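You operate a simulated robot arm through the tools that you are given. There is no shell and no other tool.

The job below is to be done with a simulated robot arm. You get a single attempt, and the scene is never put back.

## Task
Rub the lint off the linen, wool and flannel cloths with the pumice stone.
Fine: stop on each when it is clean, leave them where they lie; stone back on its tray; leave the other cloths. Set down upright: pumice stone in holder.

The check looks at the end state, three seconds after you hand in, the way a careful person would. Anything else that was tipped, shoved, dropped, spilled or broken makes it a failure. Flat cloth is picked up by pressing the open fingertips on it (5 to 10 N) and closing them slowly along it; thin cloth reads only 2 to 8 mm in the jaws.

## Robot
A 6-joint arm with a three-finger gripper, fixed in place. Base frame: the origin is on the floor under the middle of its stand, x ahead of it, y to its left, z up. Readings come in m, degrees, newtons and seconds.
It reaches about 1.213 m from its shoulder. Its first joint turns from -166.0 to 166.0 degrees. Payload 4.89 kg.
Tool frame: the origin (TCP) lies between the finger pads and is the grasp point; the fingertips stand 0.03 m ahead of it; z points along the fingers, y is the line along which they close. The gripper opens to 0.164 m; its body begins 0.125 m behind the TCP.
Orientation is that of the tool frame in the base frame, as a unit quaternion [w, x, y, z]. With the fingers straight down and closing along the base's y, the tool's x points along the base's -x, its y along +y and its z along -z.

## Interface
- The arm moves only by the tool move_arm. Its argument "targets" is a list of rows, each a list of 2 entries, a list of its own where there are three numbers: the shift along the tool's x, y, z in units of 20 mm (1.0 is 20 mm), then the turn, a rotation vector about the tool's x, y, z in units of 5 degrees (1.0 is 5 degrees). In form: [[[dx, dy, dz], [rx, ry, rz]], ...]. A call has 1 to 20 rows; each row shifts and turns the commanded pose from where the row before left it, along the tool's axes as they then stand. "grip" is the gripper command, from -1 (shut) to 1 (fully open), values between in proportion, set as the call begins (left out, the last holds). A call with a number of a shift or a turn outside -1 to 1 is refused whole. A row lasts 0.2 s, in which the tool goes at most 0.05 m and 8.6 degrees; a call with a longer step from one row to the next is refused whole, and so is a gripper value outside its range. A pose out of reach is approached as far as the arm can. The call stops where the force on the tool passes 40 N (or 10 N more than at its start, if that is more) or the arm is blocked; 0.2 s more then pass. Each finger travels about 0.108 m/s and halts on what it meets, pressing with about 22 N; the grip force reading is that of the motor and also rises with nothing between the fingers. The clock runs only during rows and for 0.2 s after the last one: add rows that do not move to give the fingers time. It gives the time, the measured TCP pose, the force on the tool (base axes), the opening and the grip force at its end, in the units of the frame above (readings bear some noise), with the torque about the TCP (base axes, N m) and any sound that the robot's microphone picked up.
- Cameras (640 x 400 px; columns grow to the right, rows downward): "scene" is fixed at [0.2221, -0.6498, 1.3964]; the picture's right is [0.29, -0.96, 0.00], its down [-0.86, -0.26, -0.43] and it looks along [0.41, 0.12, -0.90] (base axes); focal length 273 px, centre (320, 200). "wrist" rides on the gripper at [0.076, -0.002, -0.152] in the tool frame; the picture's right is [0.02, 1.00, 0.00], its down [-0.88, 0.02, -0.47] and it looks along [-0.47, 0.01, 0.88] (tool axes); focal length 247 px, centre (320, 200). There is no depth. A picture from a camera that has moved, and an enlarged one, comes with that camera's place and axes in the base frame and with its lens.
- snapshot(camera): a new picture of that camera. No time passes.
- lift_body(by): moves the trunk up (or, below 0, down) by that many m; the arm rides with it, the base frame stays. It gives what a move gives, with no picture.
- close_up(camera, box): a new picture of the part [left, top, right, bottom] of that camera's present view, enlarged. No time passes.
- sign_off(): hands the job in; it is judged then, once.

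Places have to be worked out from the pictures, the camera data and where the tool is seen. Open the gripper and draw the arm clear of the work before you hand the job in, unless the task says otherwise.

The tools are called after "Call:" by a JSON object that holds its "api" and its "payload". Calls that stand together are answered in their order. move_arm: Moves the arm, as the interface text tells. Its arguments: {"type":"object","properties":{"targets":{"type":"array","items":{"type":"array"}},"grip":{"type":"number"}},"required":["targets"]} The other tools are called the same way: lift_body (by) moves the trunk up or down; snapshot (camera) takes a picture; close_up (camera, box) takes an enlarged picture of a part of a camera's view; sign_off () hands the job in.

At the start:

```text
time_s: 0.0
ee_pos: [0.4335, -0.2867, 1.0649]
ee_rot: [0.0, 0.0, 1.0, 0.0]
contact_force: [-0.9, 0.6, 0.4]
wrist_torque: [0.01, 0.03, 0.01]
finger_gap: 0.164
finger_force: 0.0
trunk travel left (down, up): [-0.175, 0.215]
```

scene: 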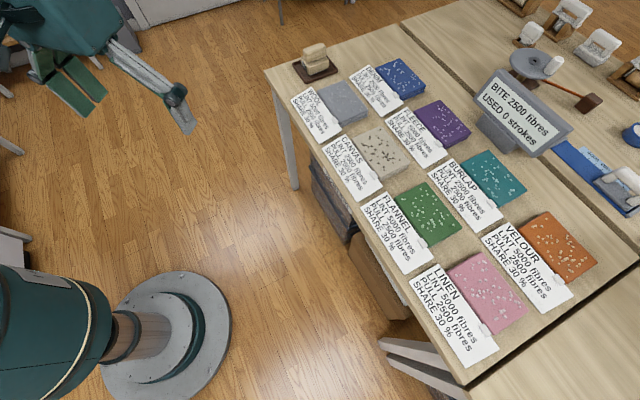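
wrist: 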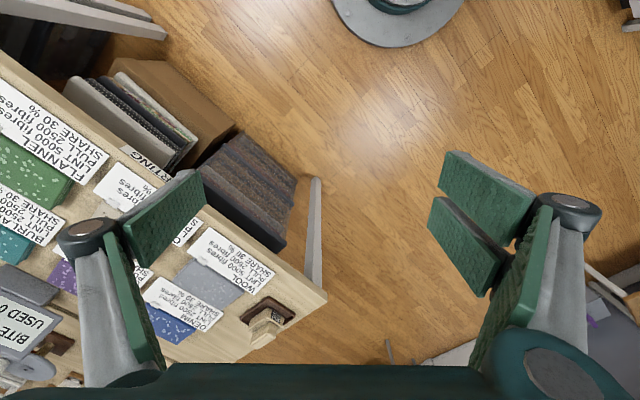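

I'll first look closely at the table to read the labels and locate the stone, before moving.

Call:
{"api": "close_up", "payload": {"camera": "scene", "box": [260, 30, 420, 130]}}

Call:
{"api": "close_up", "payload": {"camera": "scene", "box": [320, 110, 480, 210]}}

Call:
{"api": "close_up", "payload": {"camera": "scene", "box": [360, 170, 616, 330]}}

Call:
{"api": "close_up", "payload": {"camera": "scene", "box": [400, 225, 600, 350]}}

Call:
{"api": "close_up", "payload": {"camera": "scene", "box": [440, 30, 640, 155]}}

```text
4.00 times, centred on (340, 80) of scene
camera zoom: at [0.2221, -0.6498, 1.3964], right [0.29, -0.96, 0.0], down [-0.86, -0.26, -0.43], along [0.41, 0.12, -0.9], focal length 1091 px, centre (240, 680)
```

zoom: 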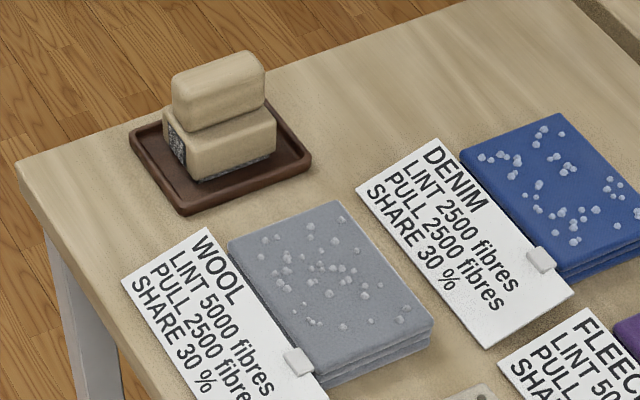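

```text
4.00 times, centred on (400, 160) of scene
camera zoom: at [0.2221, -0.6498, 1.3964], right [0.29, -0.96, 0.0], down [-0.86, -0.26, -0.43], along [0.41, 0.12, -0.9], focal length 1091 px, centre (0, 360)
```

zoom: 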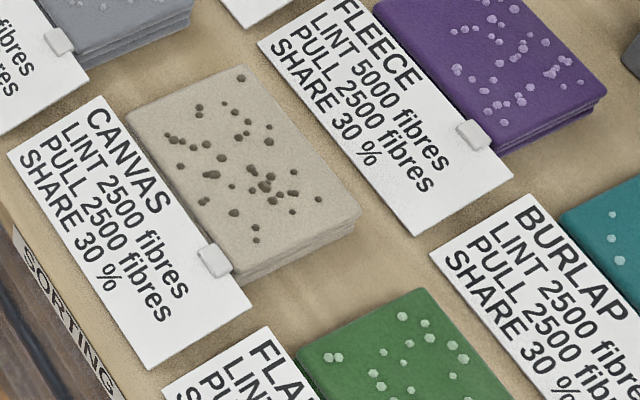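

```text
2.50 times, centred on (488, 250) of scene
camera zoom: at [0.2221, -0.6498, 1.3964], right [0.29, -0.96, 0.0], down [-0.86, -0.26, -0.43], along [0.41, 0.12, -0.9], focal length 682 px, centre (-100, 75)
```

zoom: 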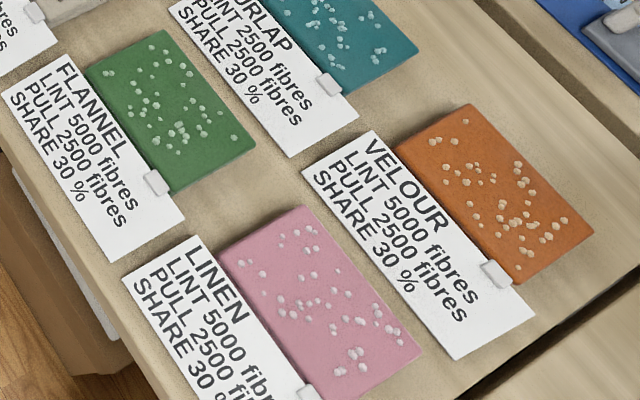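

```text
3.20 times, centred on (500, 288) of scene
camera zoom: at [0.2221, -0.6498, 1.3964], right [0.29, -0.96, 0.0], down [-0.86, -0.26, -0.43], along [0.41, 0.12, -0.9], focal length 873 px, centre (-256, -80)
```

zoom: 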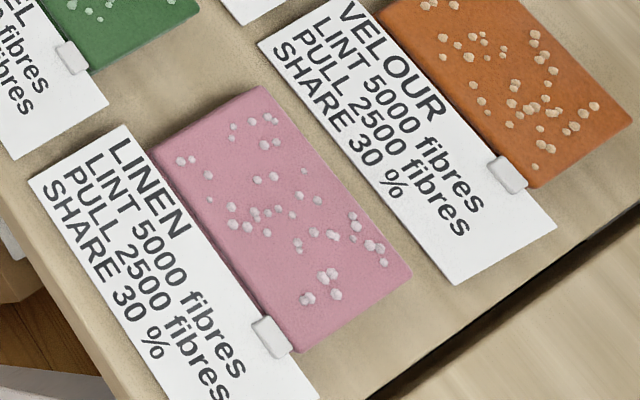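

```text
3.20 times, centred on (540, 92) of scene
camera zoom: at [0.2221, -0.6498, 1.3964], right [0.29, -0.96, 0.0], down [-0.86, -0.26, -0.43], along [0.41, 0.12, -0.9], focal length 873 px, centre (-384, 544)
```

zoom: 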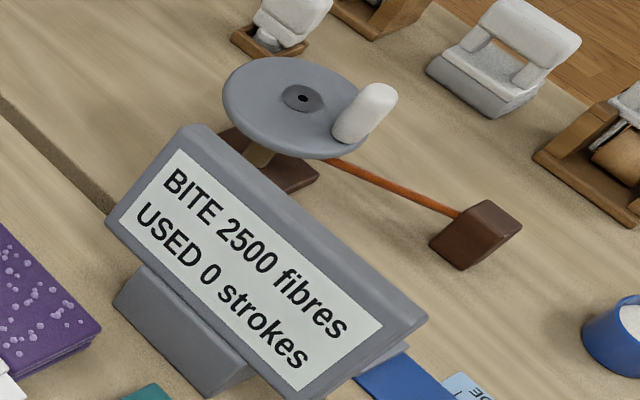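

The labels read LINT 5000 / PULL 2500 / SHARE 30 % for wool, flannel and linen, and the display reads BITE 2500. The table edge runs at about 45° in the base frame, with the stone's tray near (0.95, -0.42), z about 0.77. I'll turn the gripper 45° about its axis in free space to line up with the table.

Call:
{"api": "move_arm", "payload": {"targets": [[[0, 0, 0], [0, 0, 1]], [[0, 0, 0], [0, 0, 1]], [[0, 0, 0], [0, 0, 1]], [[0, 0, 0], [0, 0, 1]], [[0, 0, 0], [0, 0, 1]], [[0, 0, 0], [0, 0, 1]], [[0, 0, 0], [0, 0, 1]], [[0, 0, 0], [0, 0, 1]], [[0, 0, 0], [0, 0, 1]], [[0, 0, 0], [0, 0, 0]]], "grip": 1}}

Call:
{"api": "snapshot", "payload": {"camera": "wrist"}}

Call:
{"api": "snapshot", "payload": {"camera": "scene"}}

```text
time_s: 2.2
ee_pos: [0.4324, -0.2867, 1.0645]
ee_rot: [0.0, 0.382, 0.924, 0.0]
contact_force: [-0.4, -0.1, 0.0]
wrist_torque: [0.0, -0.05, 0.01]
finger_gap: 0.1639
finger_force: 0.1
trunk travel left (down, up): [-0.175, 0.215]
```

```text
taken
camera wrist: at [0.3774, -0.2324, 1.2173], right [0.69, 0.72, 0.0], down [0.64, -0.61, 0.47], along [0.34, -0.33, -0.88], focal length 247 px, centre (320, 200)
```

wrist: 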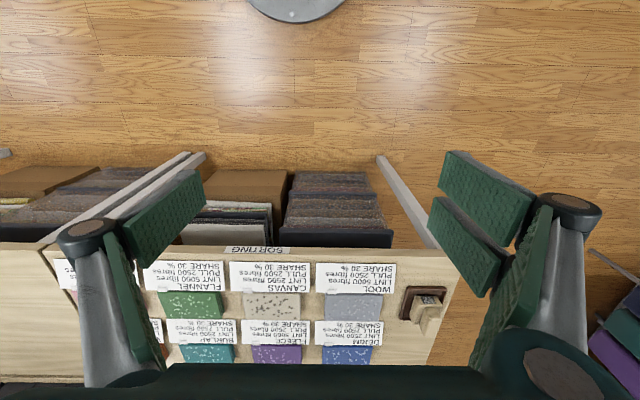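

```text
taken
```

scene: 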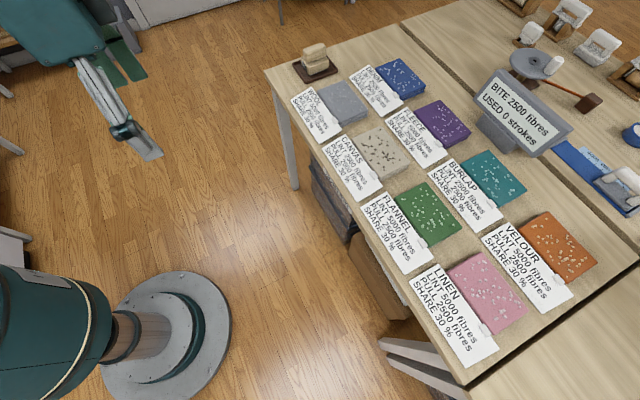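

The gripper is aligned with the table (the cloth rows appear level in the wrist view). I'll move toward the stone at this height, stopping about 10 cm short in the table's depth direction, then look.

Call:
{"api": "move_arm", "payload": {"targets": [[[-0.9, 0.68, 0], [0, 0, 0]], [[-0.9, 0.68, 0], [0, 0, 0]], [[-0.9, 0.68, 0], [0, 0, 0]], [[-0.9, 0.68, 0], [0, 0, 0]], [[-0.9, 0.68, 0], [0, 0, 0]], [[-0.9, 0.68, 0], [0, 0, 0]], [[-0.9, 0.68, 0], [0, 0, 0]], [[-0.9, 0.68, 0], [0, 0, 0]], [[-0.9, 0.68, 0], [0, 0, 0]], [[-0.9, 0.68, 0], [0, 0, 0]], [[-0.9, 0.68, 0], [0, 0, 0]], [[-0.9, 0.68, 0], [0, 0, 0]], [[-0.9, 0.68, 0], [0, 0, 0]], [[-0.9, 0.68, 0], [0, 0, 0]], [[-0.9, 0.68, 0], [0, 0, 0]], [[-0.9, 0.68, 0], [0, 0, 0]], [[-0.9, 0.68, 0], [0, 0, 0]], [[-0.9, 0.68, 0], [0, 0, 0]], [[-0.9, 0.68, 0], [0, 0, 0]], [[-0.9, 0.68, 0], [0, 0, 0]]]}}

Call:
{"api": "snapshot", "payload": {"camera": "wrist"}}

Call:
{"api": "snapshot", "payload": {"camera": "scene"}}

```text
time_s: 6.4
ee_pos: [0.8823, -0.3489, 1.0661]
ee_rot: [0.0, 0.383, 0.924, 0.0]
contact_force: [0.3, -0.5, 1.2]
wrist_torque: [-0.02, -0.11, -0.02]
finger_gap: 0.1642
finger_force: 0.0
trunk travel left (down, up): [-0.175, 0.215]
```

```text
taken
camera wrist: at [0.8262, -0.2954, 1.2192], right [0.69, 0.72, 0.0], down [0.64, -0.61, 0.47], along [0.34, -0.33, -0.88], focal length 247 px, centre (320, 200)
```

wrist: 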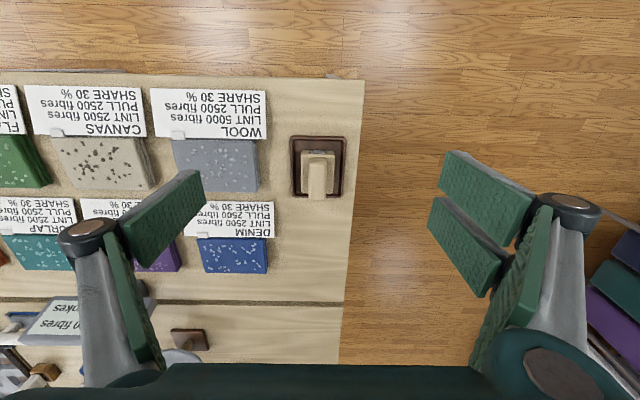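

```text
taken
```

scene: 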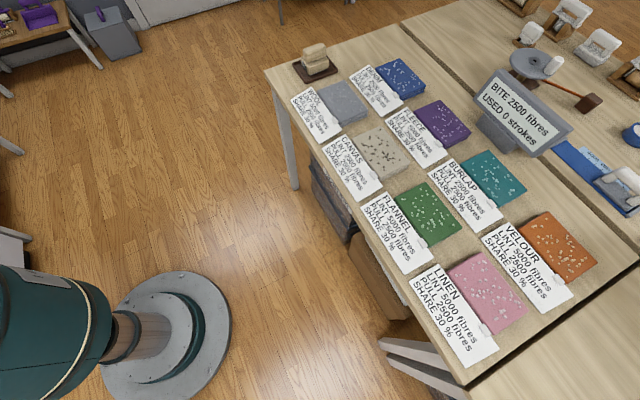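

The stone sits in its tray around pixel (318,170) in the wrist view. I'll zoom in on it to see its shape.

Call:
{"api": "close_up", "payload": {"camera": "wrist", "box": [270, 120, 370, 220]}}

Call:
{"api": "close_up", "payload": {"camera": "scene", "box": [285, 35, 349, 85]}}

Call:
{"api": "close_up", "payload": {"camera": "wrist", "box": [140, 70, 300, 200]}}

```text
4.00 times, centred on (320, 170) of wrist
camera zoom: at [0.8262, -0.2954, 1.2192], right [0.69, 0.72, 0.0], down [0.64, -0.61, 0.47], along [0.34, -0.33, -0.88], focal length 988 px, centre (320, 320)
```

zoom: 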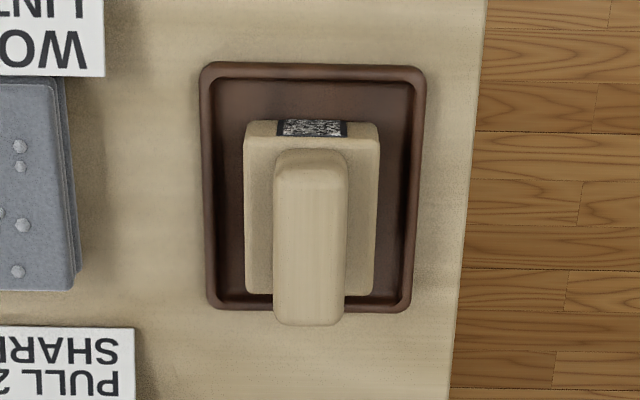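

```text
8.00 times, centred on (317, 60) of scene
camera zoom: at [0.2221, -0.6498, 1.3964], right [0.29, -0.96, 0.0], down [-0.86, -0.26, -0.43], along [0.41, 0.12, -0.9], focal length 2182 px, centre (344, 1320)
```

zoom: 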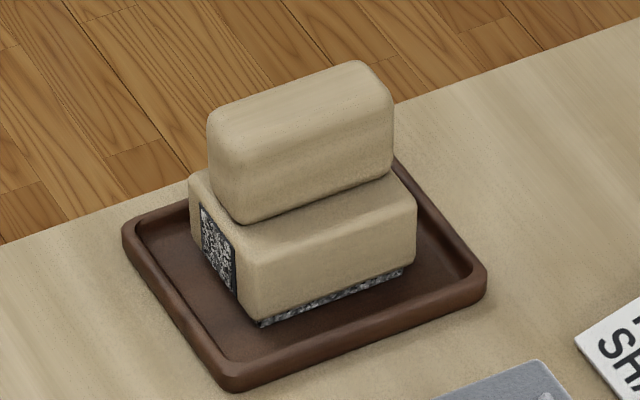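

```text
3.08 times, centred on (220, 135) of wrist
camera zoom: at [0.8262, -0.2954, 1.2192], right [0.69, 0.72, 0.0], down [0.64, -0.61, 0.47], along [0.34, -0.33, -0.88], focal length 760 px, centre (628, 400)
```

zoom: 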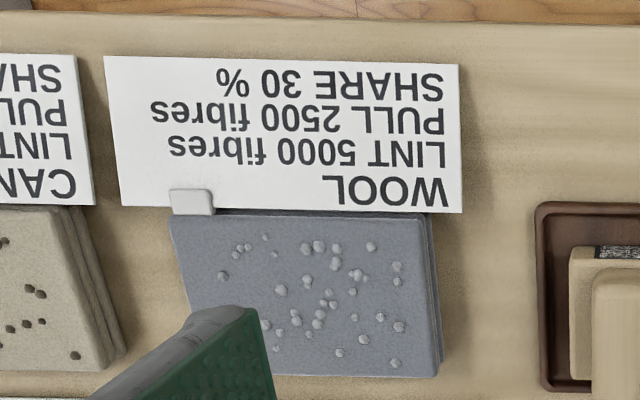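

The stone is a body about 60 mm wide with a grit underside and a handle block on top about 30 mm wide, centred near (0.94, -0.41), with its top at about z 0.86. I'll move above it to z ≈ 0.96 and look again.

Call:
{"api": "move_arm", "payload": {"targets": [[[-0.7, -0.03, 0.88], [0, 0, 0]], [[-0.7, -0.03, 0.88], [0, 0, 0]], [[-0.7, -0.03, 0.88], [0, 0, 0]], [[-0.7, -0.03, 0.88], [0, 0, 0]], [[-0.7, -0.03, 0.88], [0, 0, 0]], [[-0.7, 0, 0.88], [0, 0, 0]], [[0, 0, 0], [0, 0, 0]]]}}

Call:
{"api": "snapshot", "payload": {"camera": "wrist"}}

Call:
{"api": "snapshot", "payload": {"camera": "scene"}}

```text
time_s: 8.0
ee_pos: [0.9399, -0.4092, 0.958]
ee_rot: [0.0, 0.382, 0.924, 0.0]
contact_force: [-0.4, 0.0, -0.4]
wrist_torque: [0.04, 0.03, -0.04]
finger_gap: 0.1642
finger_force: 0.1
trunk travel left (down, up): [-0.175, 0.215]
```

```text
taken
camera wrist: at [0.8826, -0.3568, 1.112], right [0.69, 0.72, 0.0], down [0.64, -0.61, 0.47], along [0.34, -0.33, -0.88], focal length 247 px, centre (320, 200)
```

wrist: 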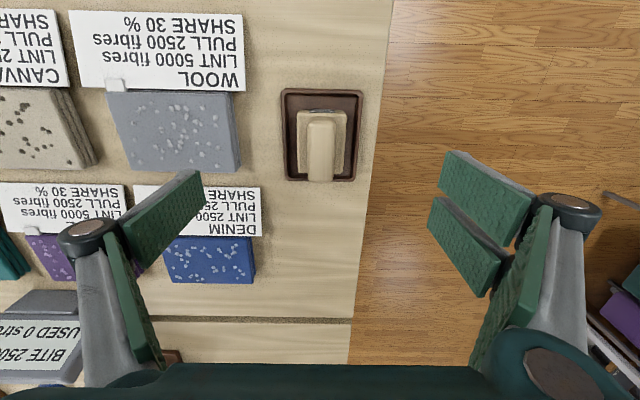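

```text
taken
```

scene: 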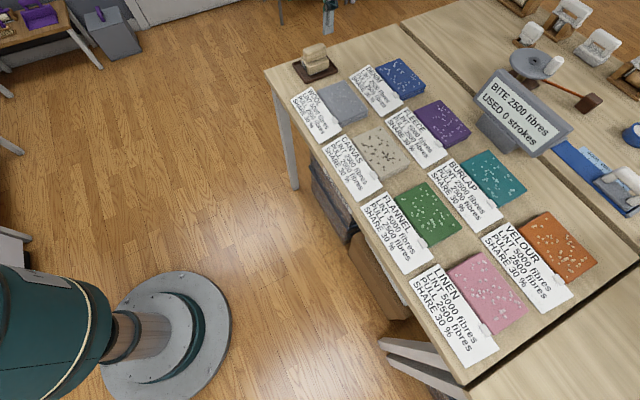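

The gripper is nearly directly above the handle. I'll zoom in to measure the handle's exact position relative to the jaws.

Call:
{"api": "close_up", "payload": {"camera": "wrist", "box": [270, 80, 370, 190]}}

Call:
{"api": "close_up", "payload": {"camera": "scene", "box": [280, 0, 408, 80]}}

```text
3.64 times, centred on (320, 135) of wrist
camera zoom: at [0.8826, -0.3568, 1.112], right [0.69, 0.72, 0.0], down [0.64, -0.61, 0.47], along [0.34, -0.33, -0.88], focal length 898 px, centre (320, 436)
```

zoom: 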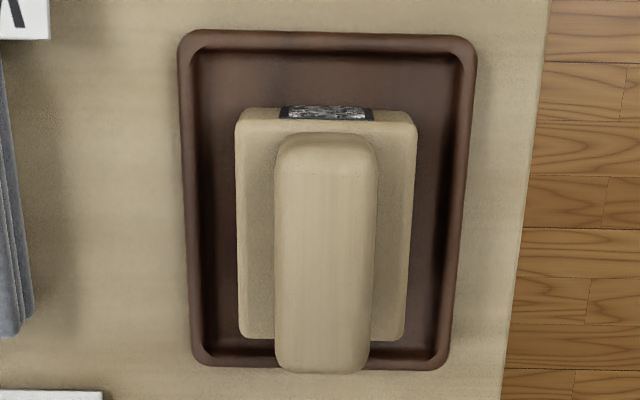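

```text
5.00 times, centred on (344, 40) of scene
camera zoom: at [0.2221, -0.6498, 1.3964], right [0.29, -0.96, 0.0], down [-0.86, -0.26, -0.43], along [0.41, 0.12, -0.9], focal length 1364 px, centre (200, 1000)
```

zoom: 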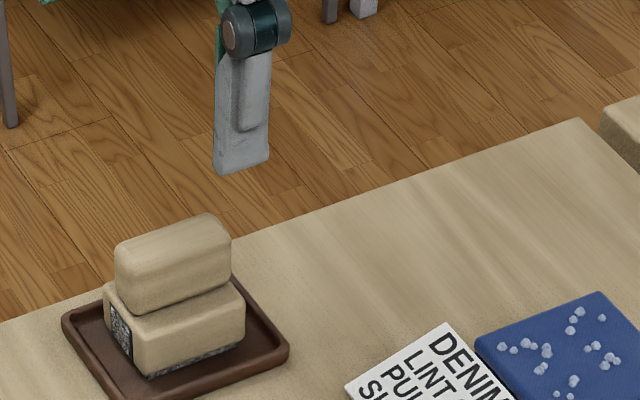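

Triangulating the two views puts the handle centre at about (0.940, -0.411), its top at z≈0.865 and the body shoulder at z≈0.83. I'll half-close the fingers while still clear, descend so the fingertips straddle the handle just above the shoulder, and check.

Call:
{"api": "move_arm", "payload": {"targets": [[[-0.08, -0.08, 0], [0, 0, 0]], [[0, 0, 0], [0, 0, 0]], [[0, 0, 0.8], [0, 0, 0]], [[0, 0, 0.8], [0, 0, 0]], [[0, 0, 0.8], [0, 0, 0]], [[0, 0, 0.8], [0, 0, 0]], [[0, 0, 0.8], [0, 0, 0]], [[0, 0, 0], [0, 0, 0]]], "grip": 0.1}}

Call:
{"api": "snapshot", "payload": {"camera": "wrist"}}

Call:
{"api": "close_up", "payload": {"camera": "scene", "box": [270, 10, 366, 85]}}

```text
time_s: 9.8
ee_pos: [0.9372, -0.4115, 0.8789]
ee_rot: [0.0, 0.382, 0.924, 0.0]
contact_force: [0.1, 0.3, 0.5]
wrist_torque: [-0.05, 0.0, -0.01]
finger_gap: 0.0901
finger_force: 0.2
trunk travel left (down, up): [-0.175, 0.215]
```

```text
taken
camera wrist: at [0.8816, -0.3583, 1.0314], right [0.69, 0.72, 0.0], down [0.64, -0.61, 0.47], along [0.34, -0.33, -0.88], focal length 247 px, centre (320, 200)
```

wrist: 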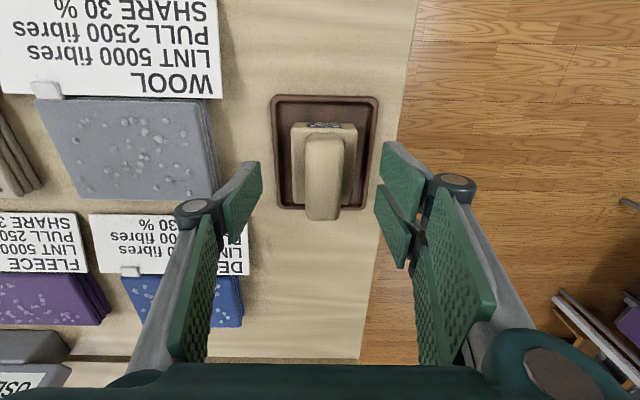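

```text
5.33 times, centred on (318, 48) of scene
camera zoom: at [0.2221, -0.6498, 1.3964], right [0.29, -0.96, 0.0], down [-0.86, -0.26, -0.43], along [0.41, 0.12, -0.9], focal length 1455 px, centre (331, 1013)
```

zoom: 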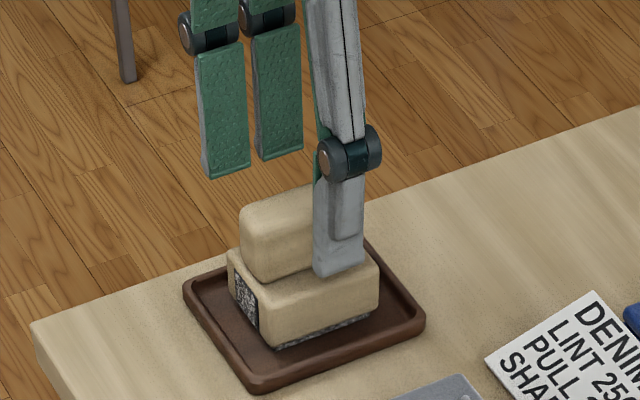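

The fingers straddle the stone cleanly. I'll zoom the wrist view to check heights and centring before the last bit of descent.

Call:
{"api": "close_up", "payload": {"camera": "wrist", "box": [230, 85, 422, 235]}}

Call:
{"api": "close_up", "payload": {"camera": "scene", "box": [295, 35, 343, 75]}}

```text
2.67 times, centred on (326, 160) of wrist
camera zoom: at [0.8816, -0.3583, 1.0314], right [0.69, 0.72, 0.0], down [0.64, -0.61, 0.47], along [0.34, -0.33, -0.88], focal length 659 px, centre (304, 307)
```

zoom: 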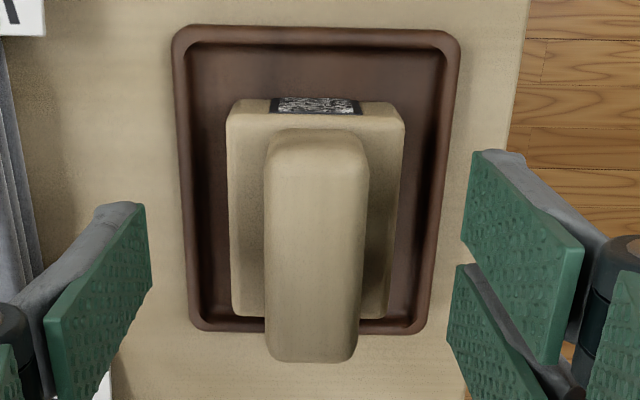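

```text
10.00 times, centred on (319, 55) of scene
camera zoom: at [0.2221, -0.6498, 1.3964], right [0.29, -0.96, 0.0], down [-0.86, -0.26, -0.43], along [0.41, 0.12, -0.9], focal length 2728 px, centre (330, 1650)
```

zoom: 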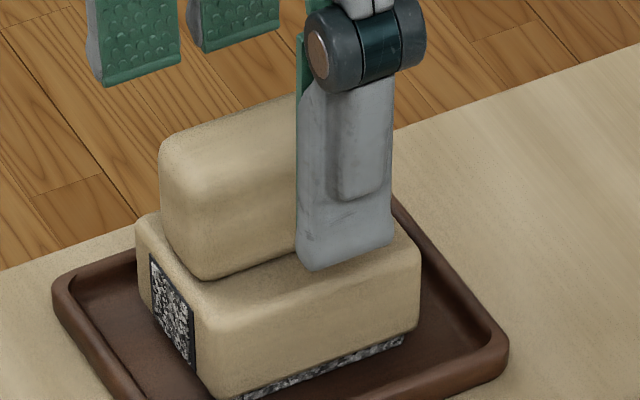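

My estimate is shoulder z≈0.817 and handle top ≈0.857, with the stone's centre about 5 mm further in than the TCP. I'll shift 5 mm, descend to about z 0.862, close to a 50 mm gap (still clear of the 30 mm handle), and check tip clearance over the shoulder.

Call:
{"api": "move_arm", "payload": {"targets": [[[-0.25, 0, 0.25], [0, 0, 0]], [[0, 0, 0.25], [0, 0, 0]], [[0, 0, 0.3], [0, 0, 0]], [[0, 0, 0], [0, 0, 0]]], "grip": -0.39}}

Call:
{"api": "close_up", "payload": {"camera": "scene", "box": [295, 35, 343, 75]}}

Call:
{"api": "close_up", "payload": {"camera": "wrist", "box": [230, 85, 422, 235]}}

```text
time_s: 10.8
ee_pos: [0.9401, -0.4159, 0.8627]
ee_rot: [0.0, 0.383, 0.924, 0.0]
contact_force: [-1.2, 0.2, 0.2]
wrist_torque: [0.03, 0.0, -0.02]
finger_gap: 0.0501
finger_force: 0.0
trunk travel left (down, up): [-0.175, 0.215]
```

```text
10.00 times, centred on (319, 55) of scene
camera zoom: at [0.2221, -0.6498, 1.3964], right [0.29, -0.96, 0.0], down [-0.86, -0.26, -0.43], along [0.41, 0.12, -0.9], focal length 2728 px, centre (330, 1650)
```

zoom: 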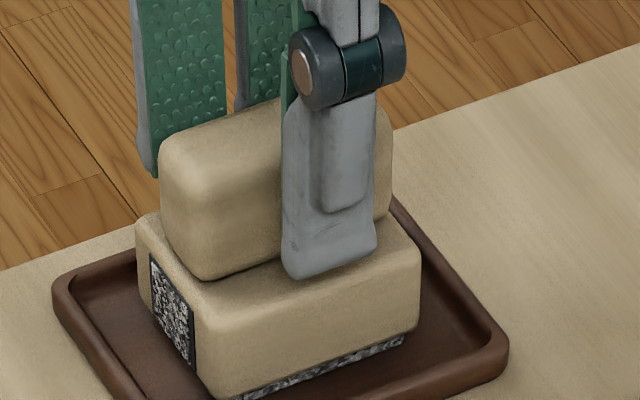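

```text
2.67 times, centred on (326, 160) of wrist
camera zoom: at [0.8856, -0.3622, 1.0154], right [0.69, 0.72, 0.0], down [0.64, -0.61, 0.47], along [0.34, -0.33, -0.88], focal length 659 px, centre (304, 307)
```

zoom: 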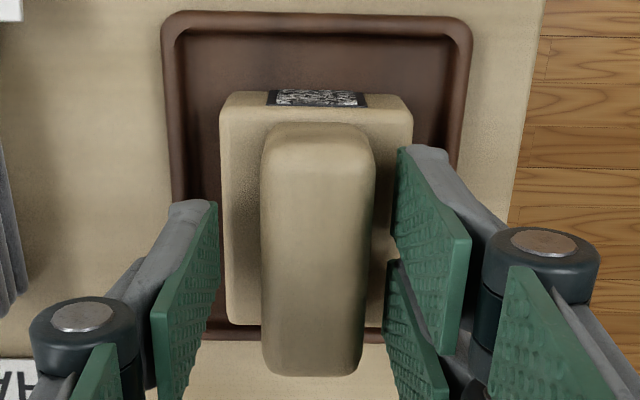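

The tips look about 13 mm above the shoulder, and the handle is 2–3 mm toward +y of the jaw centre. I'll nudge to centre, go down 7 mm, then close on the handle.

Call:
{"api": "move_arm", "payload": {"targets": [[[0, 0.12, 0.2], [0, 0, 0]], [[0, 0, 0.15], [0, 0, 0]], [[0, 0, 0], [0, 0, 0]]]}}

Call:
{"api": "move_arm", "payload": {"targets": [[[0, 0, 0], [0, 0, 0]], [[0, 0, 0], [0, 0, 0]], [[0, 0, 0], [0, 0, 0]], [[0, 0, 0], [0, 0, 0]]], "grip": -1}}

Call:
{"api": "close_up", "payload": {"camera": "wrist", "box": [230, 85, 422, 235]}}

Call:
{"api": "close_up", "payload": {"camera": "scene", "box": [295, 35, 343, 75]}}

```text
time_s: 11.6
ee_pos: [0.9422, -0.413, 0.8555]
ee_rot: [0.0, 0.383, 0.924, 0.001]
contact_force: [0.9, -0.8, 0.6]
wrist_torque: [0.01, -0.04, 0.01]
finger_gap: 0.05
finger_force: 0.0
trunk travel left (down, up): [-0.175, 0.215]
```

```text
time_s: 12.6
ee_pos: [0.9422, -0.414, 0.8564]
ee_rot: [0.0, 0.382, 0.924, 0.0]
contact_force: [1.3, 1.2, 2.8]
wrist_torque: [0.03, 0.0, 0.01]
finger_gap: 0.0296
finger_force: 22.2
trunk travel left (down, up): [-0.175, 0.215]
```

```text
2.67 times, centred on (326, 160) of wrist
camera zoom: at [0.8862, -0.3604, 1.0087], right [0.69, 0.72, 0.0], down [0.64, -0.61, 0.47], along [0.34, -0.33, -0.88], focal length 659 px, centre (304, 307)
```

zoom: 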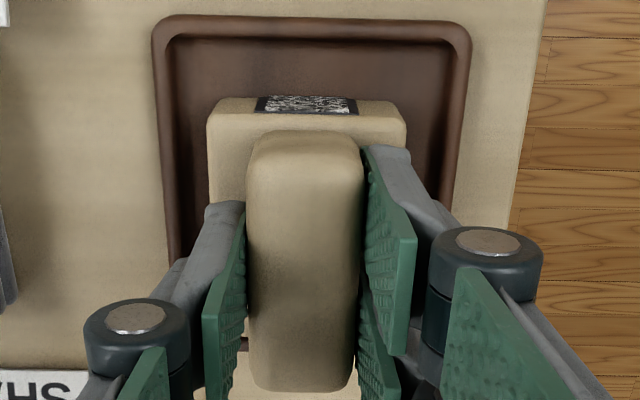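

```text
10.00 times, centred on (319, 55) of scene
camera zoom: at [0.2221, -0.6498, 1.3964], right [0.29, -0.96, 0.0], down [-0.86, -0.26, -0.43], along [0.41, 0.12, -0.9], focal length 2728 px, centre (330, 1650)
```

zoom: 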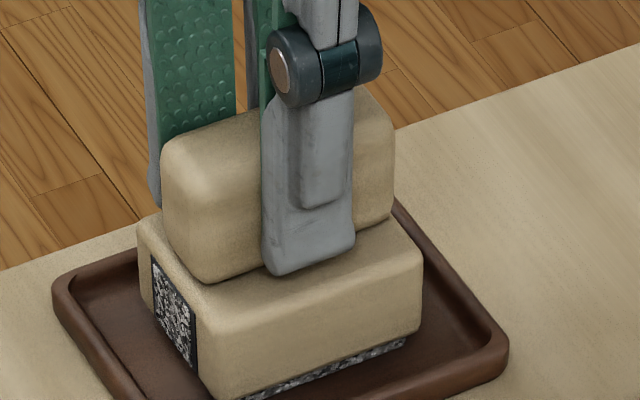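

The handle is gripped (gap 29.6 mm, 22 N). The commanded grasp pose is about (0.943, -0.4145, 0.856), which I'll keep for the return. I'll lift straight up 10 cm and check the weight and hold.

Call:
{"api": "move_arm", "payload": {"targets": [[[0, 0, -0.25], [0, 0, 0]], [[0, 0, -0.75], [0, 0, 0]], [[0, 0, -1], [0, 0, 0]], [[0, 0, -1], [0, 0, 0]], [[0, 0, -1], [0, 0, 0]], [[0, 0, -1], [0, 0, 0]], [[0, 0, 0], [0, 0, 0]]]}}

Call:
{"api": "snapshot", "payload": {"camera": "wrist"}}

Call:
{"api": "close_up", "payload": {"camera": "scene", "box": [260, 0, 420, 130]}}

```text
time_s: 14.2
ee_pos: [0.9435, -0.4138, 0.9554]
ee_rot: [0.0, 0.383, 0.924, 0.0]
contact_force: [-0.1, 0.1, -0.1]
wrist_torque: [-0.04, 0.01, 0.01]
finger_gap: 0.0
finger_force: 22.2
trunk travel left (down, up): [-0.175, 0.215]
```

```text
taken
camera wrist: at [0.8877, -0.3601, 1.1083], right [0.69, 0.72, 0.0], down [0.64, -0.61, 0.47], along [0.34, -0.33, -0.88], focal length 247 px, centre (320, 200)
```

wrist: 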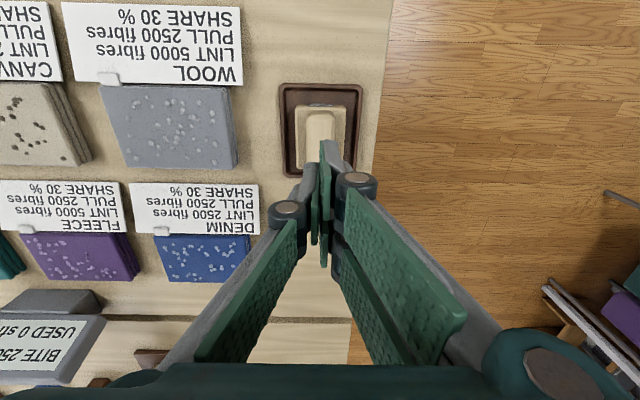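

```text
3.08 times, centred on (340, 65) of scene
camera zoom: at [0.2221, -0.6498, 1.3964], right [0.29, -0.96, 0.0], down [-0.86, -0.26, -0.43], along [0.41, 0.12, -0.9], focal length 839 px, centre (258, 615)
```

zoom: 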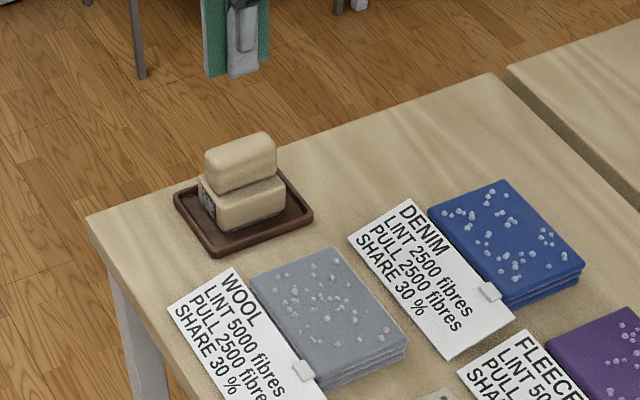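

The fingers slipped off: the gap is 0, and the stone is still upright on the tray. I'll inspect the stone's position and the handle shape before regrasping.

Call:
{"api": "close_up", "payload": {"camera": "scene", "box": [295, 35, 343, 75]}}

Call:
{"api": "close_up", "payload": {"camera": "wrist", "box": [270, 70, 370, 180]}}

```text
10.00 times, centred on (319, 55) of scene
camera zoom: at [0.2221, -0.6498, 1.3964], right [0.29, -0.96, 0.0], down [-0.86, -0.26, -0.43], along [0.41, 0.12, -0.9], focal length 2728 px, centre (330, 1650)
```

zoom: 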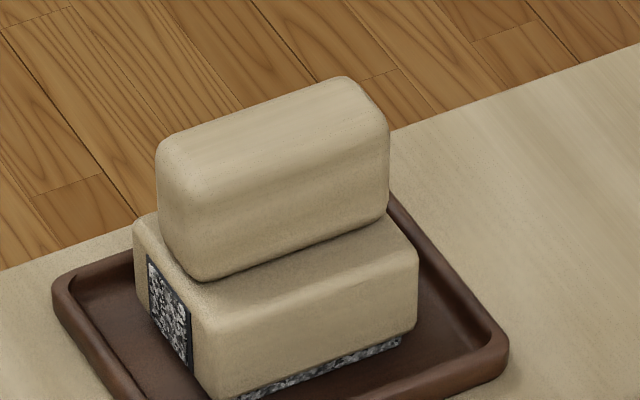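

```text
3.64 times, centred on (320, 125) of wrist
camera zoom: at [0.8877, -0.3601, 1.1083], right [0.69, 0.72, 0.0], down [0.64, -0.61, 0.47], along [0.34, -0.33, -0.88], focal length 898 px, centre (320, 473)
```

zoom: 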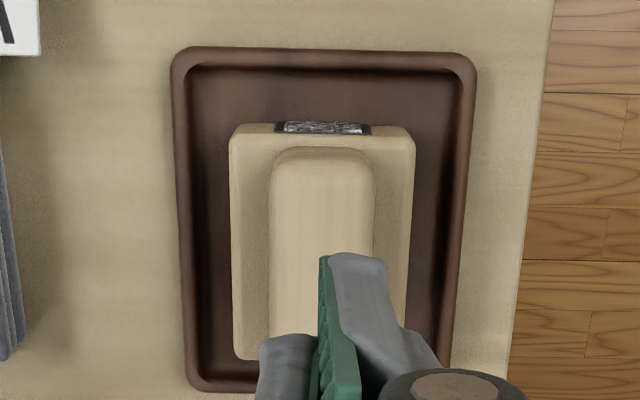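

The stone is upright and barely displaced. I'll reopen to a 50 mm gap, go back down to the previous grasp height, and then feel down in 1 mm steps for the body shoulder to get the deepest grip on the handle.

Call:
{"api": "move_arm", "payload": {"targets": [[[0, 0, 0], [0, 0, 0]], [[0, 0, 0], [0, 0, 0]], [[0, 0, 0], [0, 0, 0]], [[0, 0, 0.8], [0, 0, 0]], [[0, 0, 0.8], [0, 0, 0]], [[0, 0, 0.8], [0, 0, 0]], [[0, 0, 0.8], [0, 0, 0]], [[0, 0, 0.8], [0, 0, 0]], [[0, 0, 0.6], [0, 0, 0]], [[0, 0, 0.4], [0, 0, 0]], [[0, 0, 0], [0, 0, 0]]], "grip": -0.39}}

Call:
{"api": "close_up", "payload": {"camera": "wrist", "box": [230, 85, 422, 235]}}

Call:
{"api": "move_arm", "payload": {"targets": [[[0, 0, 0.05], [0, 0, 0]], [[0, 0, 0.05], [0, 0, 0]], [[0, 0, 0], [0, 0, 0]]]}}

```text
time_s: 16.6
ee_pos: [0.9422, -0.4133, 0.8558]
ee_rot: [0.0, 0.383, 0.924, -0.001]
contact_force: [0.9, -0.7, -0.2]
wrist_torque: [0.0, 0.03, 0.01]
finger_gap: 0.0503
finger_force: 0.1
trunk travel left (down, up): [-0.175, 0.215]
```

```text
2.67 times, centred on (326, 160) of wrist
camera zoom: at [0.8868, -0.3594, 1.009], right [0.69, 0.72, 0.0], down [0.64, -0.61, 0.47], along [0.34, -0.33, -0.88], focal length 659 px, centre (304, 307)
```

zoom: 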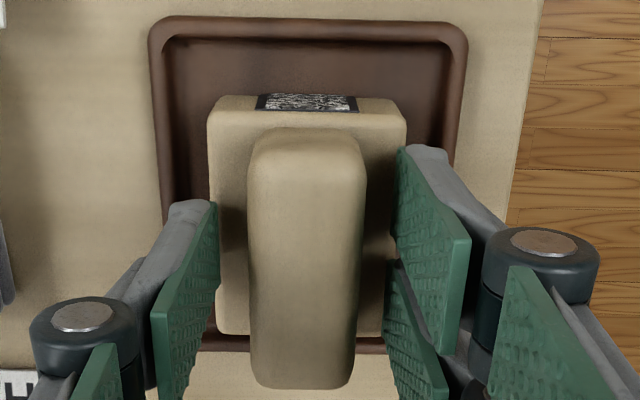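

```text
time_s: 17.4
ee_pos: [0.9428, -0.4135, 0.8539]
ee_rot: [0.001, 0.382, 0.924, 0.0]
contact_force: [0.6, 0.8, -0.2]
wrist_torque: [0.02, 0.04, 0.04]
finger_gap: 0.0499
finger_force: 0.1
trunk travel left (down, up): [-0.175, 0.215]
```

The handle is well centred and there is no contact at z 0.854. I'll keep feeling down in small steps.

Call:
{"api": "move_arm", "payload": {"targets": [[[0, 0, 0.05], [0, 0, 0]], [[0, 0, 0.05], [0, 0, 0]], [[0, 0, 0], [0, 0, 0]]]}}

Call:
{"api": "move_arm", "payload": {"targets": [[[0, 0, 0.05], [0, 0, 0]], [[0, 0, 0.05], [0, 0, 0]], [[0, 0, 0], [0, 0, 0]]]}}

```text
time_s: 18.2
ee_pos: [0.9427, -0.4136, 0.8526]
ee_rot: [0.0, 0.383, 0.924, 0.001]
contact_force: [0.1, -0.1, 0.3]
wrist_torque: [0.0, -0.04, -0.07]
finger_gap: 0.0501
finger_force: 0.1
trunk travel left (down, up): [-0.175, 0.215]
```

```text
time_s: 19.0
ee_pos: [0.9433, -0.4133, 0.8496]
ee_rot: [0.0, 0.383, 0.924, 0.0]
contact_force: [-0.7, 0.9, 1.1]
wrist_torque: [0.0, -0.02, -0.01]
finger_gap: 0.0499
finger_force: 0.0
trunk travel left (down, up): [-0.175, 0.215]
```

Still no contact at z 0.850 (tips at about 0.820). Continuing carefully.

Call:
{"api": "move_arm", "payload": {"targets": [[[0, 0, 0.05], [0, 0, 0]], [[0, 0, 0.05], [0, 0, 0]], [[0, 0, 0], [0, 0, 0]]]}}

Call:
{"api": "close_up", "payload": {"camera": "scene", "box": [295, 35, 343, 75]}}

```text
time_s: 19.8
ee_pos: [0.9425, -0.4133, 0.8502]
ee_rot: [0.001, 0.382, 0.924, 0.0]
contact_force: [5.3, -3.5, 19.2]
wrist_torque: [0.07, -0.24, 0.0]
finger_gap: 0.0503
finger_force: 0.3
trunk travel left (down, up): [-0.175, 0.215]
```

```text
10.00 times, centred on (319, 55) of scene
camera zoom: at [0.2221, -0.6498, 1.3964], right [0.29, -0.96, 0.0], down [-0.86, -0.26, -0.43], along [0.41, 0.12, -0.9], focal length 2728 px, centre (330, 1650)
```

zoom: 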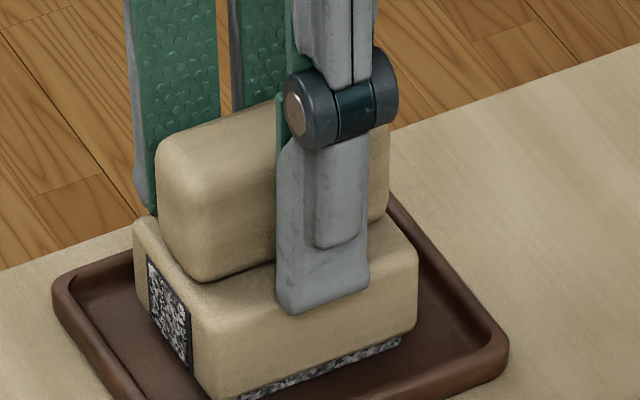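

Contact: the tips rest on the shoulder at z≈0.820. I'll back off 2.5 mm, close on the handle, and then try a very slow small lift while watching the gap and force.

Call:
{"api": "move_arm", "payload": {"targets": [[[0, 0, -0.125], [0, 0, 0]], [[0, 0, 0], [0, 0, 0]]]}}

Call:
{"api": "move_arm", "payload": {"targets": [[[0, 0, 0], [0, 0, 0]], [[0, 0, 0], [0, 0, 0]], [[0, 0, 0], [0, 0, 0]], [[0, 0, 0], [0, 0, 0]], [[0, 0, 0], [0, 0, 0]]], "grip": -1}}

Call:
{"api": "move_arm", "payload": {"targets": [[[0, 0, -0.1], [0, 0, 0]], [[0, 0, -0.1], [0, 0, 0]], [[0, 0, 0], [0, 0, 0]]]}}

Call:
{"api": "close_up", "payload": {"camera": "scene", "box": [295, 35, 343, 75]}}

```text
time_s: 20.4
ee_pos: [0.9427, -0.4126, 0.8517]
ee_rot: [0.001, 0.383, 0.924, 0.0]
contact_force: [0.8, 0.3, -0.6]
wrist_torque: [-0.01, 0.04, -0.03]
finger_gap: 0.0499
finger_force: 0.1
trunk travel left (down, up): [-0.175, 0.215]
```

```text
time_s: 21.6
ee_pos: [0.9422, -0.4133, 0.8505]
ee_rot: [0.0, 0.382, 0.924, 0.0]
contact_force: [0.2, 0.0, -0.4]
wrist_torque: [0.06, 0.03, 0.01]
finger_gap: 0.0297
finger_force: 21.9
trunk travel left (down, up): [-0.175, 0.215]
```

```text
time_s: 22.4
ee_pos: [0.943, -0.4128, 0.855]
ee_rot: [0.0, 0.383, 0.924, 0.0]
contact_force: [-0.1, 0.4, -2.9]
wrist_torque: [-0.01, -0.04, -0.02]
finger_gap: 0.0297
finger_force: 22.0
trunk travel left (down, up): [-0.175, 0.215]
```

```text
10.00 times, centred on (319, 55) of scene
camera zoom: at [0.2221, -0.6498, 1.3964], right [0.29, -0.96, 0.0], down [-0.86, -0.26, -0.43], along [0.41, 0.12, -0.9], focal length 2728 px, centre (330, 1650)
```

zoom: 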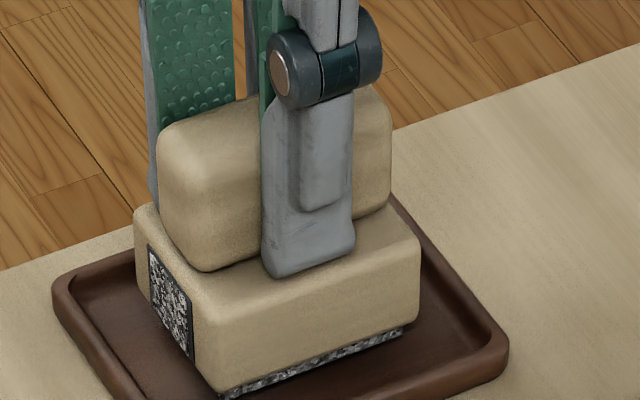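

The stone has risen about 4 mm with the gripper, carrying about 3 N of weight. I'll keep lifting gently.

Call:
{"api": "move_arm", "payload": {"targets": [[[0, 0, -0.15], [0, 0, 0]], [[0, 0, -0.15], [0, 0, 0]], [[0, 0, -0.2], [0, 0, 0]], [[0, 0, -0.2], [0, 0, 0]], [[0, 0, -0.2], [0, 0, 0]], [[0, 0, -0.2], [0, 0, 0]], [[0, 0, -0.2], [0, 0, 0]], [[0, 0, -0.2], [0, 0, 0]], [[0, 0, 0], [0, 0, 0]]]}}

Call:
{"api": "close_up", "payload": {"camera": "scene", "box": [285, 15, 349, 75]}}

```text
time_s: 24.4
ee_pos: [0.9433, -0.414, 0.8855]
ee_rot: [0.0, 0.383, 0.924, 0.0]
contact_force: [-0.2, 0.8, -1.5]
wrist_torque: [0.02, 0.01, 0.02]
finger_gap: 0.0298
finger_force: 21.9
trunk travel left (down, up): [-0.175, 0.215]
```

```text
6.67 times, centred on (317, 45) of scene
camera zoom: at [0.2221, -0.6498, 1.3964], right [0.29, -0.96, 0.0], down [-0.86, -0.26, -0.43], along [0.41, 0.12, -0.9], focal length 1819 px, centre (340, 1233)
```

zoom: 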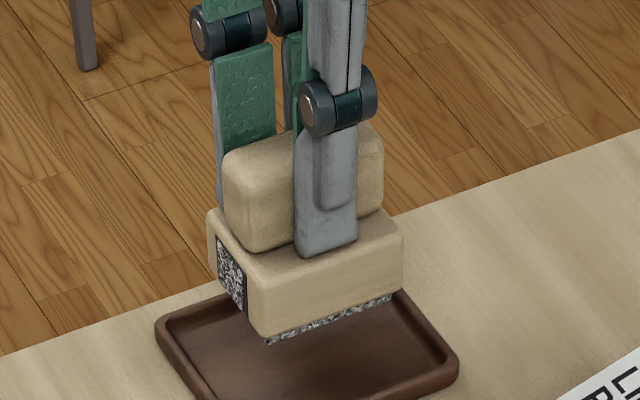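

The stone is held level and clear of the tray. I'll raise it further to about z 0.95 and view the wool cloth.

Call:
{"api": "move_arm", "payload": {"targets": [[[0, 0, -0.2], [0, 0, 0]], [[0, 0, -0.3], [0, 0, 0]], [[0, 0, -0.4], [0, 0, 0]], [[0, 0, -0.4], [0, 0, 0]], [[0, 0, -0.4], [0, 0, 0]], [[0, 0, -0.4], [0, 0, 0]], [[0, 0, -0.4], [0, 0, 0]], [[0, 0, -0.3], [0, 0, 0]], [[0, 0, -0.2], [0, 0, 0]], [[0, 0, 0], [0, 0, 0]]]}}

Call:
{"api": "snapshot", "payload": {"camera": "wrist"}}

Call:
{"api": "close_up", "payload": {"camera": "wrist", "box": [50, 0, 290, 190]}}

Call:
{"api": "close_up", "payload": {"camera": "scene", "box": [280, 70, 400, 145]}}

```text
time_s: 26.6
ee_pos: [0.943, -0.4132, 0.9446]
ee_rot: [0.0, 0.382, 0.924, 0.0]
contact_force: [0.3, 0.0, -0.7]
wrist_torque: [0.01, -0.01, 0.01]
finger_gap: 0.0296
finger_force: 22.7
trunk travel left (down, up): [-0.175, 0.215]
```

```text
taken
camera wrist: at [0.8871, -0.3598, 1.0976], right [0.69, 0.72, 0.0], down [0.64, -0.61, 0.47], along [0.34, -0.33, -0.88], focal length 247 px, centre (320, 200)
```

wrist: 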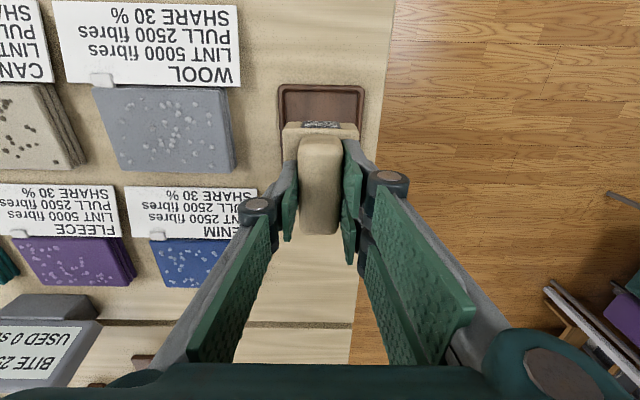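

```text
2.11 times, centred on (170, 95) of wrist
camera zoom: at [0.8871, -0.3598, 1.0976], right [0.69, 0.72, 0.0], down [0.64, -0.61, 0.47], along [0.34, -0.33, -0.88], focal length 520 px, centre (636, 421)
```

zoom: 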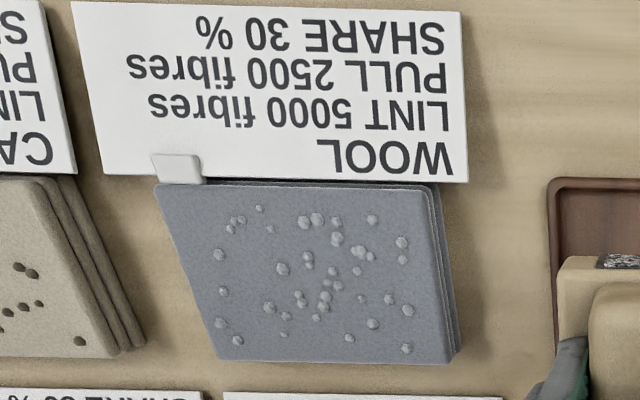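

```text
5.33 times, centred on (340, 108) of scene
camera zoom: at [0.2221, -0.6498, 1.3964], right [0.29, -0.96, 0.0], down [-0.86, -0.26, -0.43], along [0.41, 0.12, -0.9], focal length 1455 px, centre (213, 693)
```

zoom: 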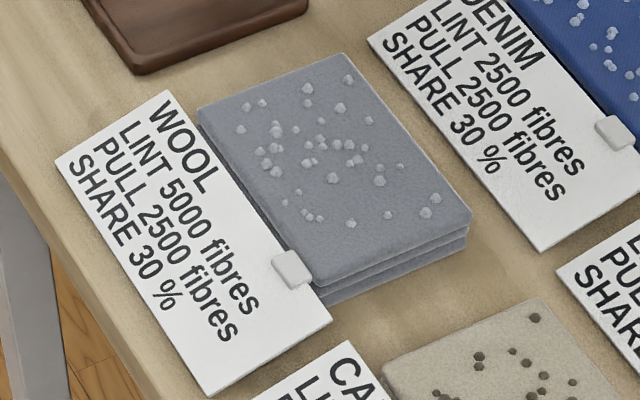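

The wool's top is at about z 0.80, spanning about 140 mm along the row (tool y) and 97 mm deep, with its centre in tool-y terms about 18 cm to the left of the stone. I'll carry the stone gently over the tray-side end of the wool, keeping clear of the clip at the near-left corner, and then look.

Call:
{"api": "move_arm", "payload": {"targets": [[[0.04, -0.2, 0], [0, 0, 0]], [[0.05, -0.4, 0], [0, 0, 0]], [[0.05, -0.5, 0], [0, 0, 0]], [[0.05, -0.5, 0], [0, 0, 0]], [[0.05, -0.5, 0], [0, 0, 0]], [[0, -0.5, 0], [0, 0, 0]], [[0, -0.5, 0], [0, 0, 0]], [[0, -0.5, 0], [0, 0, 0]], [[0, -0.5, 0], [0, 0, 0]], [[0, -0.5, 0], [0, 0, 0]], [[0, -0.5, 0], [0, 0, 0]], [[0, -0.5, 0], [0, 0, 0]], [[0, -0.5, 0], [0, 0, 0]], [[0, -0.5, 0], [0, 0, 0]], [[0, -0.3, 0], [0, 0, 0]], [[0, -0.18, 0], [0, 0, 0]], [[0, 0, 0], [0, 0, 0]]]}}

Call:
{"api": "snapshot", "payload": {"camera": "wrist"}}

Call:
{"api": "close_up", "payload": {"camera": "scene", "box": [270, 20, 398, 145]}}

```text
time_s: 30.2
ee_pos: [0.8398, -0.5102, 0.9449]
ee_rot: [0.001, 0.383, 0.924, 0.0]
contact_force: [0.4, 0.1, -1.6]
wrist_torque: [0.04, -0.03, 0.0]
finger_gap: 0.0298
finger_force: 21.4
trunk travel left (down, up): [-0.175, 0.215]
```

```text
taken
camera wrist: at [0.7838, -0.4578, 1.097], right [0.69, 0.72, 0.0], down [0.64, -0.61, 0.47], along [0.34, -0.33, -0.88], focal length 247 px, centre (320, 200)
```

wrist: 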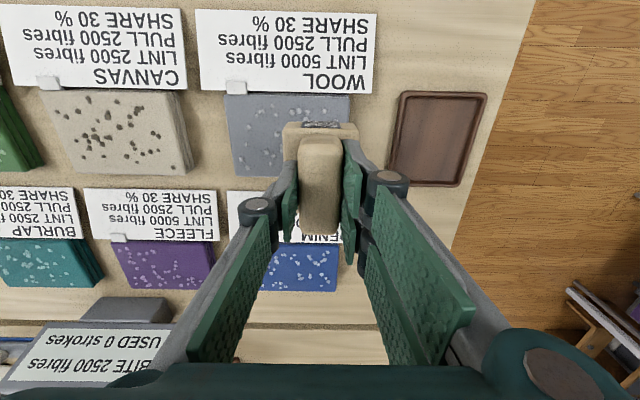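

```text
3.20 times, centred on (334, 82) of scene
camera zoom: at [0.2221, -0.6498, 1.3964], right [0.29, -0.96, 0.0], down [-0.86, -0.26, -0.43], along [0.41, 0.12, -0.9], focal length 873 px, centre (275, 576)
```

zoom: 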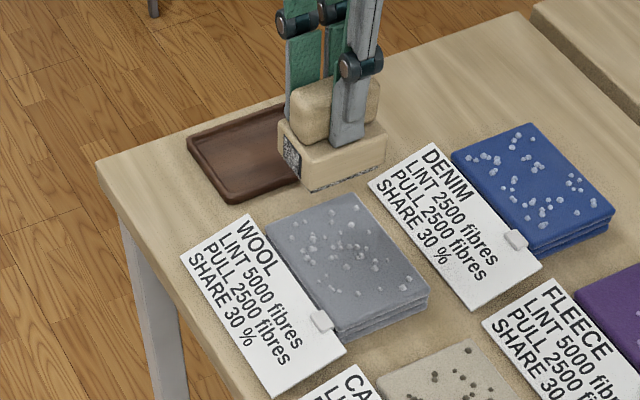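

I'm positioned over the tray-side part of the wool (cloth spans e 0.126–0.266, d 0.906–1.003; the stone is centred at e 0.232, d 0.955). I'll descend to just above the cloth.

Call:
{"api": "move_arm", "payload": {"targets": [[[0, 0, 0.2], [0, 0, 0]], [[0, 0, 0.4], [0, 0, 0]], [[0, 0, 0.4], [0, 0, 0]], [[0, 0, 0.4], [0, 0, 0]], [[0, 0, 0.4], [0, 0, 0]], [[0, 0, 0.4], [0, 0, 0]], [[0, 0, 0.3], [0, 0, 0]], [[0, 0, 0.2], [0, 0, 0]], [[0, 0, 0.1], [0, 0, 0]], [[0, 0, 0], [0, 0, 0]]]}}

Call:
{"api": "close_up", "payload": {"camera": "scene", "box": [290, 50, 386, 125]}}

Call:
{"api": "close_up", "payload": {"camera": "wrist", "box": [180, 50, 420, 250]}}

```text
time_s: 32.4
ee_pos: [0.8388, -0.5096, 0.8876]
ee_rot: [0.0, 0.382, 0.924, 0.0]
contact_force: [-0.3, -0.9, -2.3]
wrist_torque: [0.02, -0.01, 0.05]
finger_gap: 0.0297
finger_force: 22.1
trunk travel left (down, up): [-0.175, 0.215]
```

```text
5.33 times, centred on (338, 88) of scene
camera zoom: at [0.2221, -0.6498, 1.3964], right [0.29, -0.96, 0.0], down [-0.86, -0.26, -0.43], along [0.41, 0.12, -0.9], focal length 1455 px, centre (224, 800)
```

zoom: 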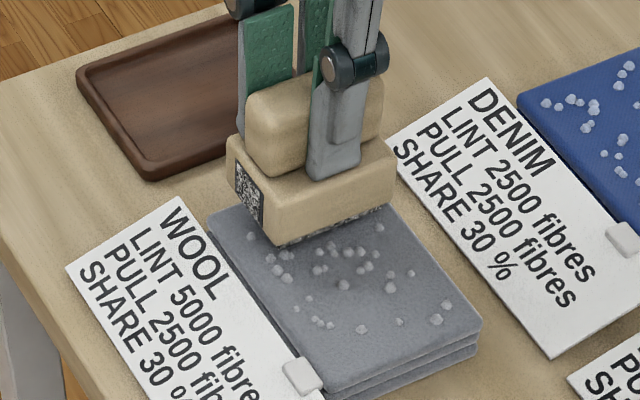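

```text
2.00 times, centred on (300, 150) of wrist
camera zoom: at [0.7836, -0.457, 1.0411], right [0.69, 0.72, 0.0], down [0.64, -0.61, 0.47], along [0.34, -0.33, -0.88], focal length 494 px, centre (360, 300)
```

zoom: 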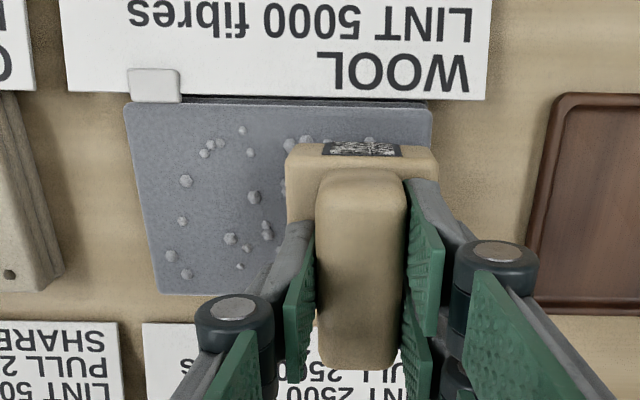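

The stone hovers over the wool. I'll lower it in small steps, watching the force.

Call:
{"api": "move_arm", "payload": {"targets": [[[0, 0, 0.1], [0, 0, 0]], [[0, 0, 0.1], [0, 0, 0]], [[0, 0, 0.1], [0, 0, 0]], [[0, 0, 0], [0, 0, 0]]]}}

Call:
{"api": "move_arm", "payload": {"targets": [[[0, 0, 0.1], [0, 0, 0]], [[0, 0, 0.1], [0, 0, 0]], [[0, 0, 0], [0, 0, 0]]]}}

Call:
{"api": "move_arm", "payload": {"targets": [[[0, 0, 0.05], [0, 0, 0]], [[0, 0, 0.05], [0, 0, 0]], [[0, 0, 0], [0, 0, 0]]]}}

```text
time_s: 33.4
ee_pos: [0.8386, -0.5111, 0.883]
ee_rot: [0.0, 0.383, 0.924, 0.001]
contact_force: [-0.3, -0.1, -1.5]
wrist_torque: [-0.03, -0.01, 0.02]
finger_gap: 0.0297
finger_force: 22.1
trunk travel left (down, up): [-0.175, 0.215]
```

```text
time_s: 34.2
ee_pos: [0.8397, -0.5105, 0.8787]
ee_rot: [0.001, 0.382, 0.924, 0.0]
contact_force: [0.2, 0.0, -2.4]
wrist_torque: [0.0, 0.0, 0.02]
finger_gap: 0.0296
finger_force: 22.3
trunk travel left (down, up): [-0.175, 0.215]
```

```text
time_s: 35.0
ee_pos: [0.8386, -0.5095, 0.8775]
ee_rot: [0.0, 0.383, 0.924, 0.001]
contact_force: [0.2, -0.3, -2.3]
wrist_torque: [-0.02, -0.01, -0.03]
finger_gap: 0.0298
finger_force: 22.3
trunk travel left (down, up): [-0.175, 0.215]
```

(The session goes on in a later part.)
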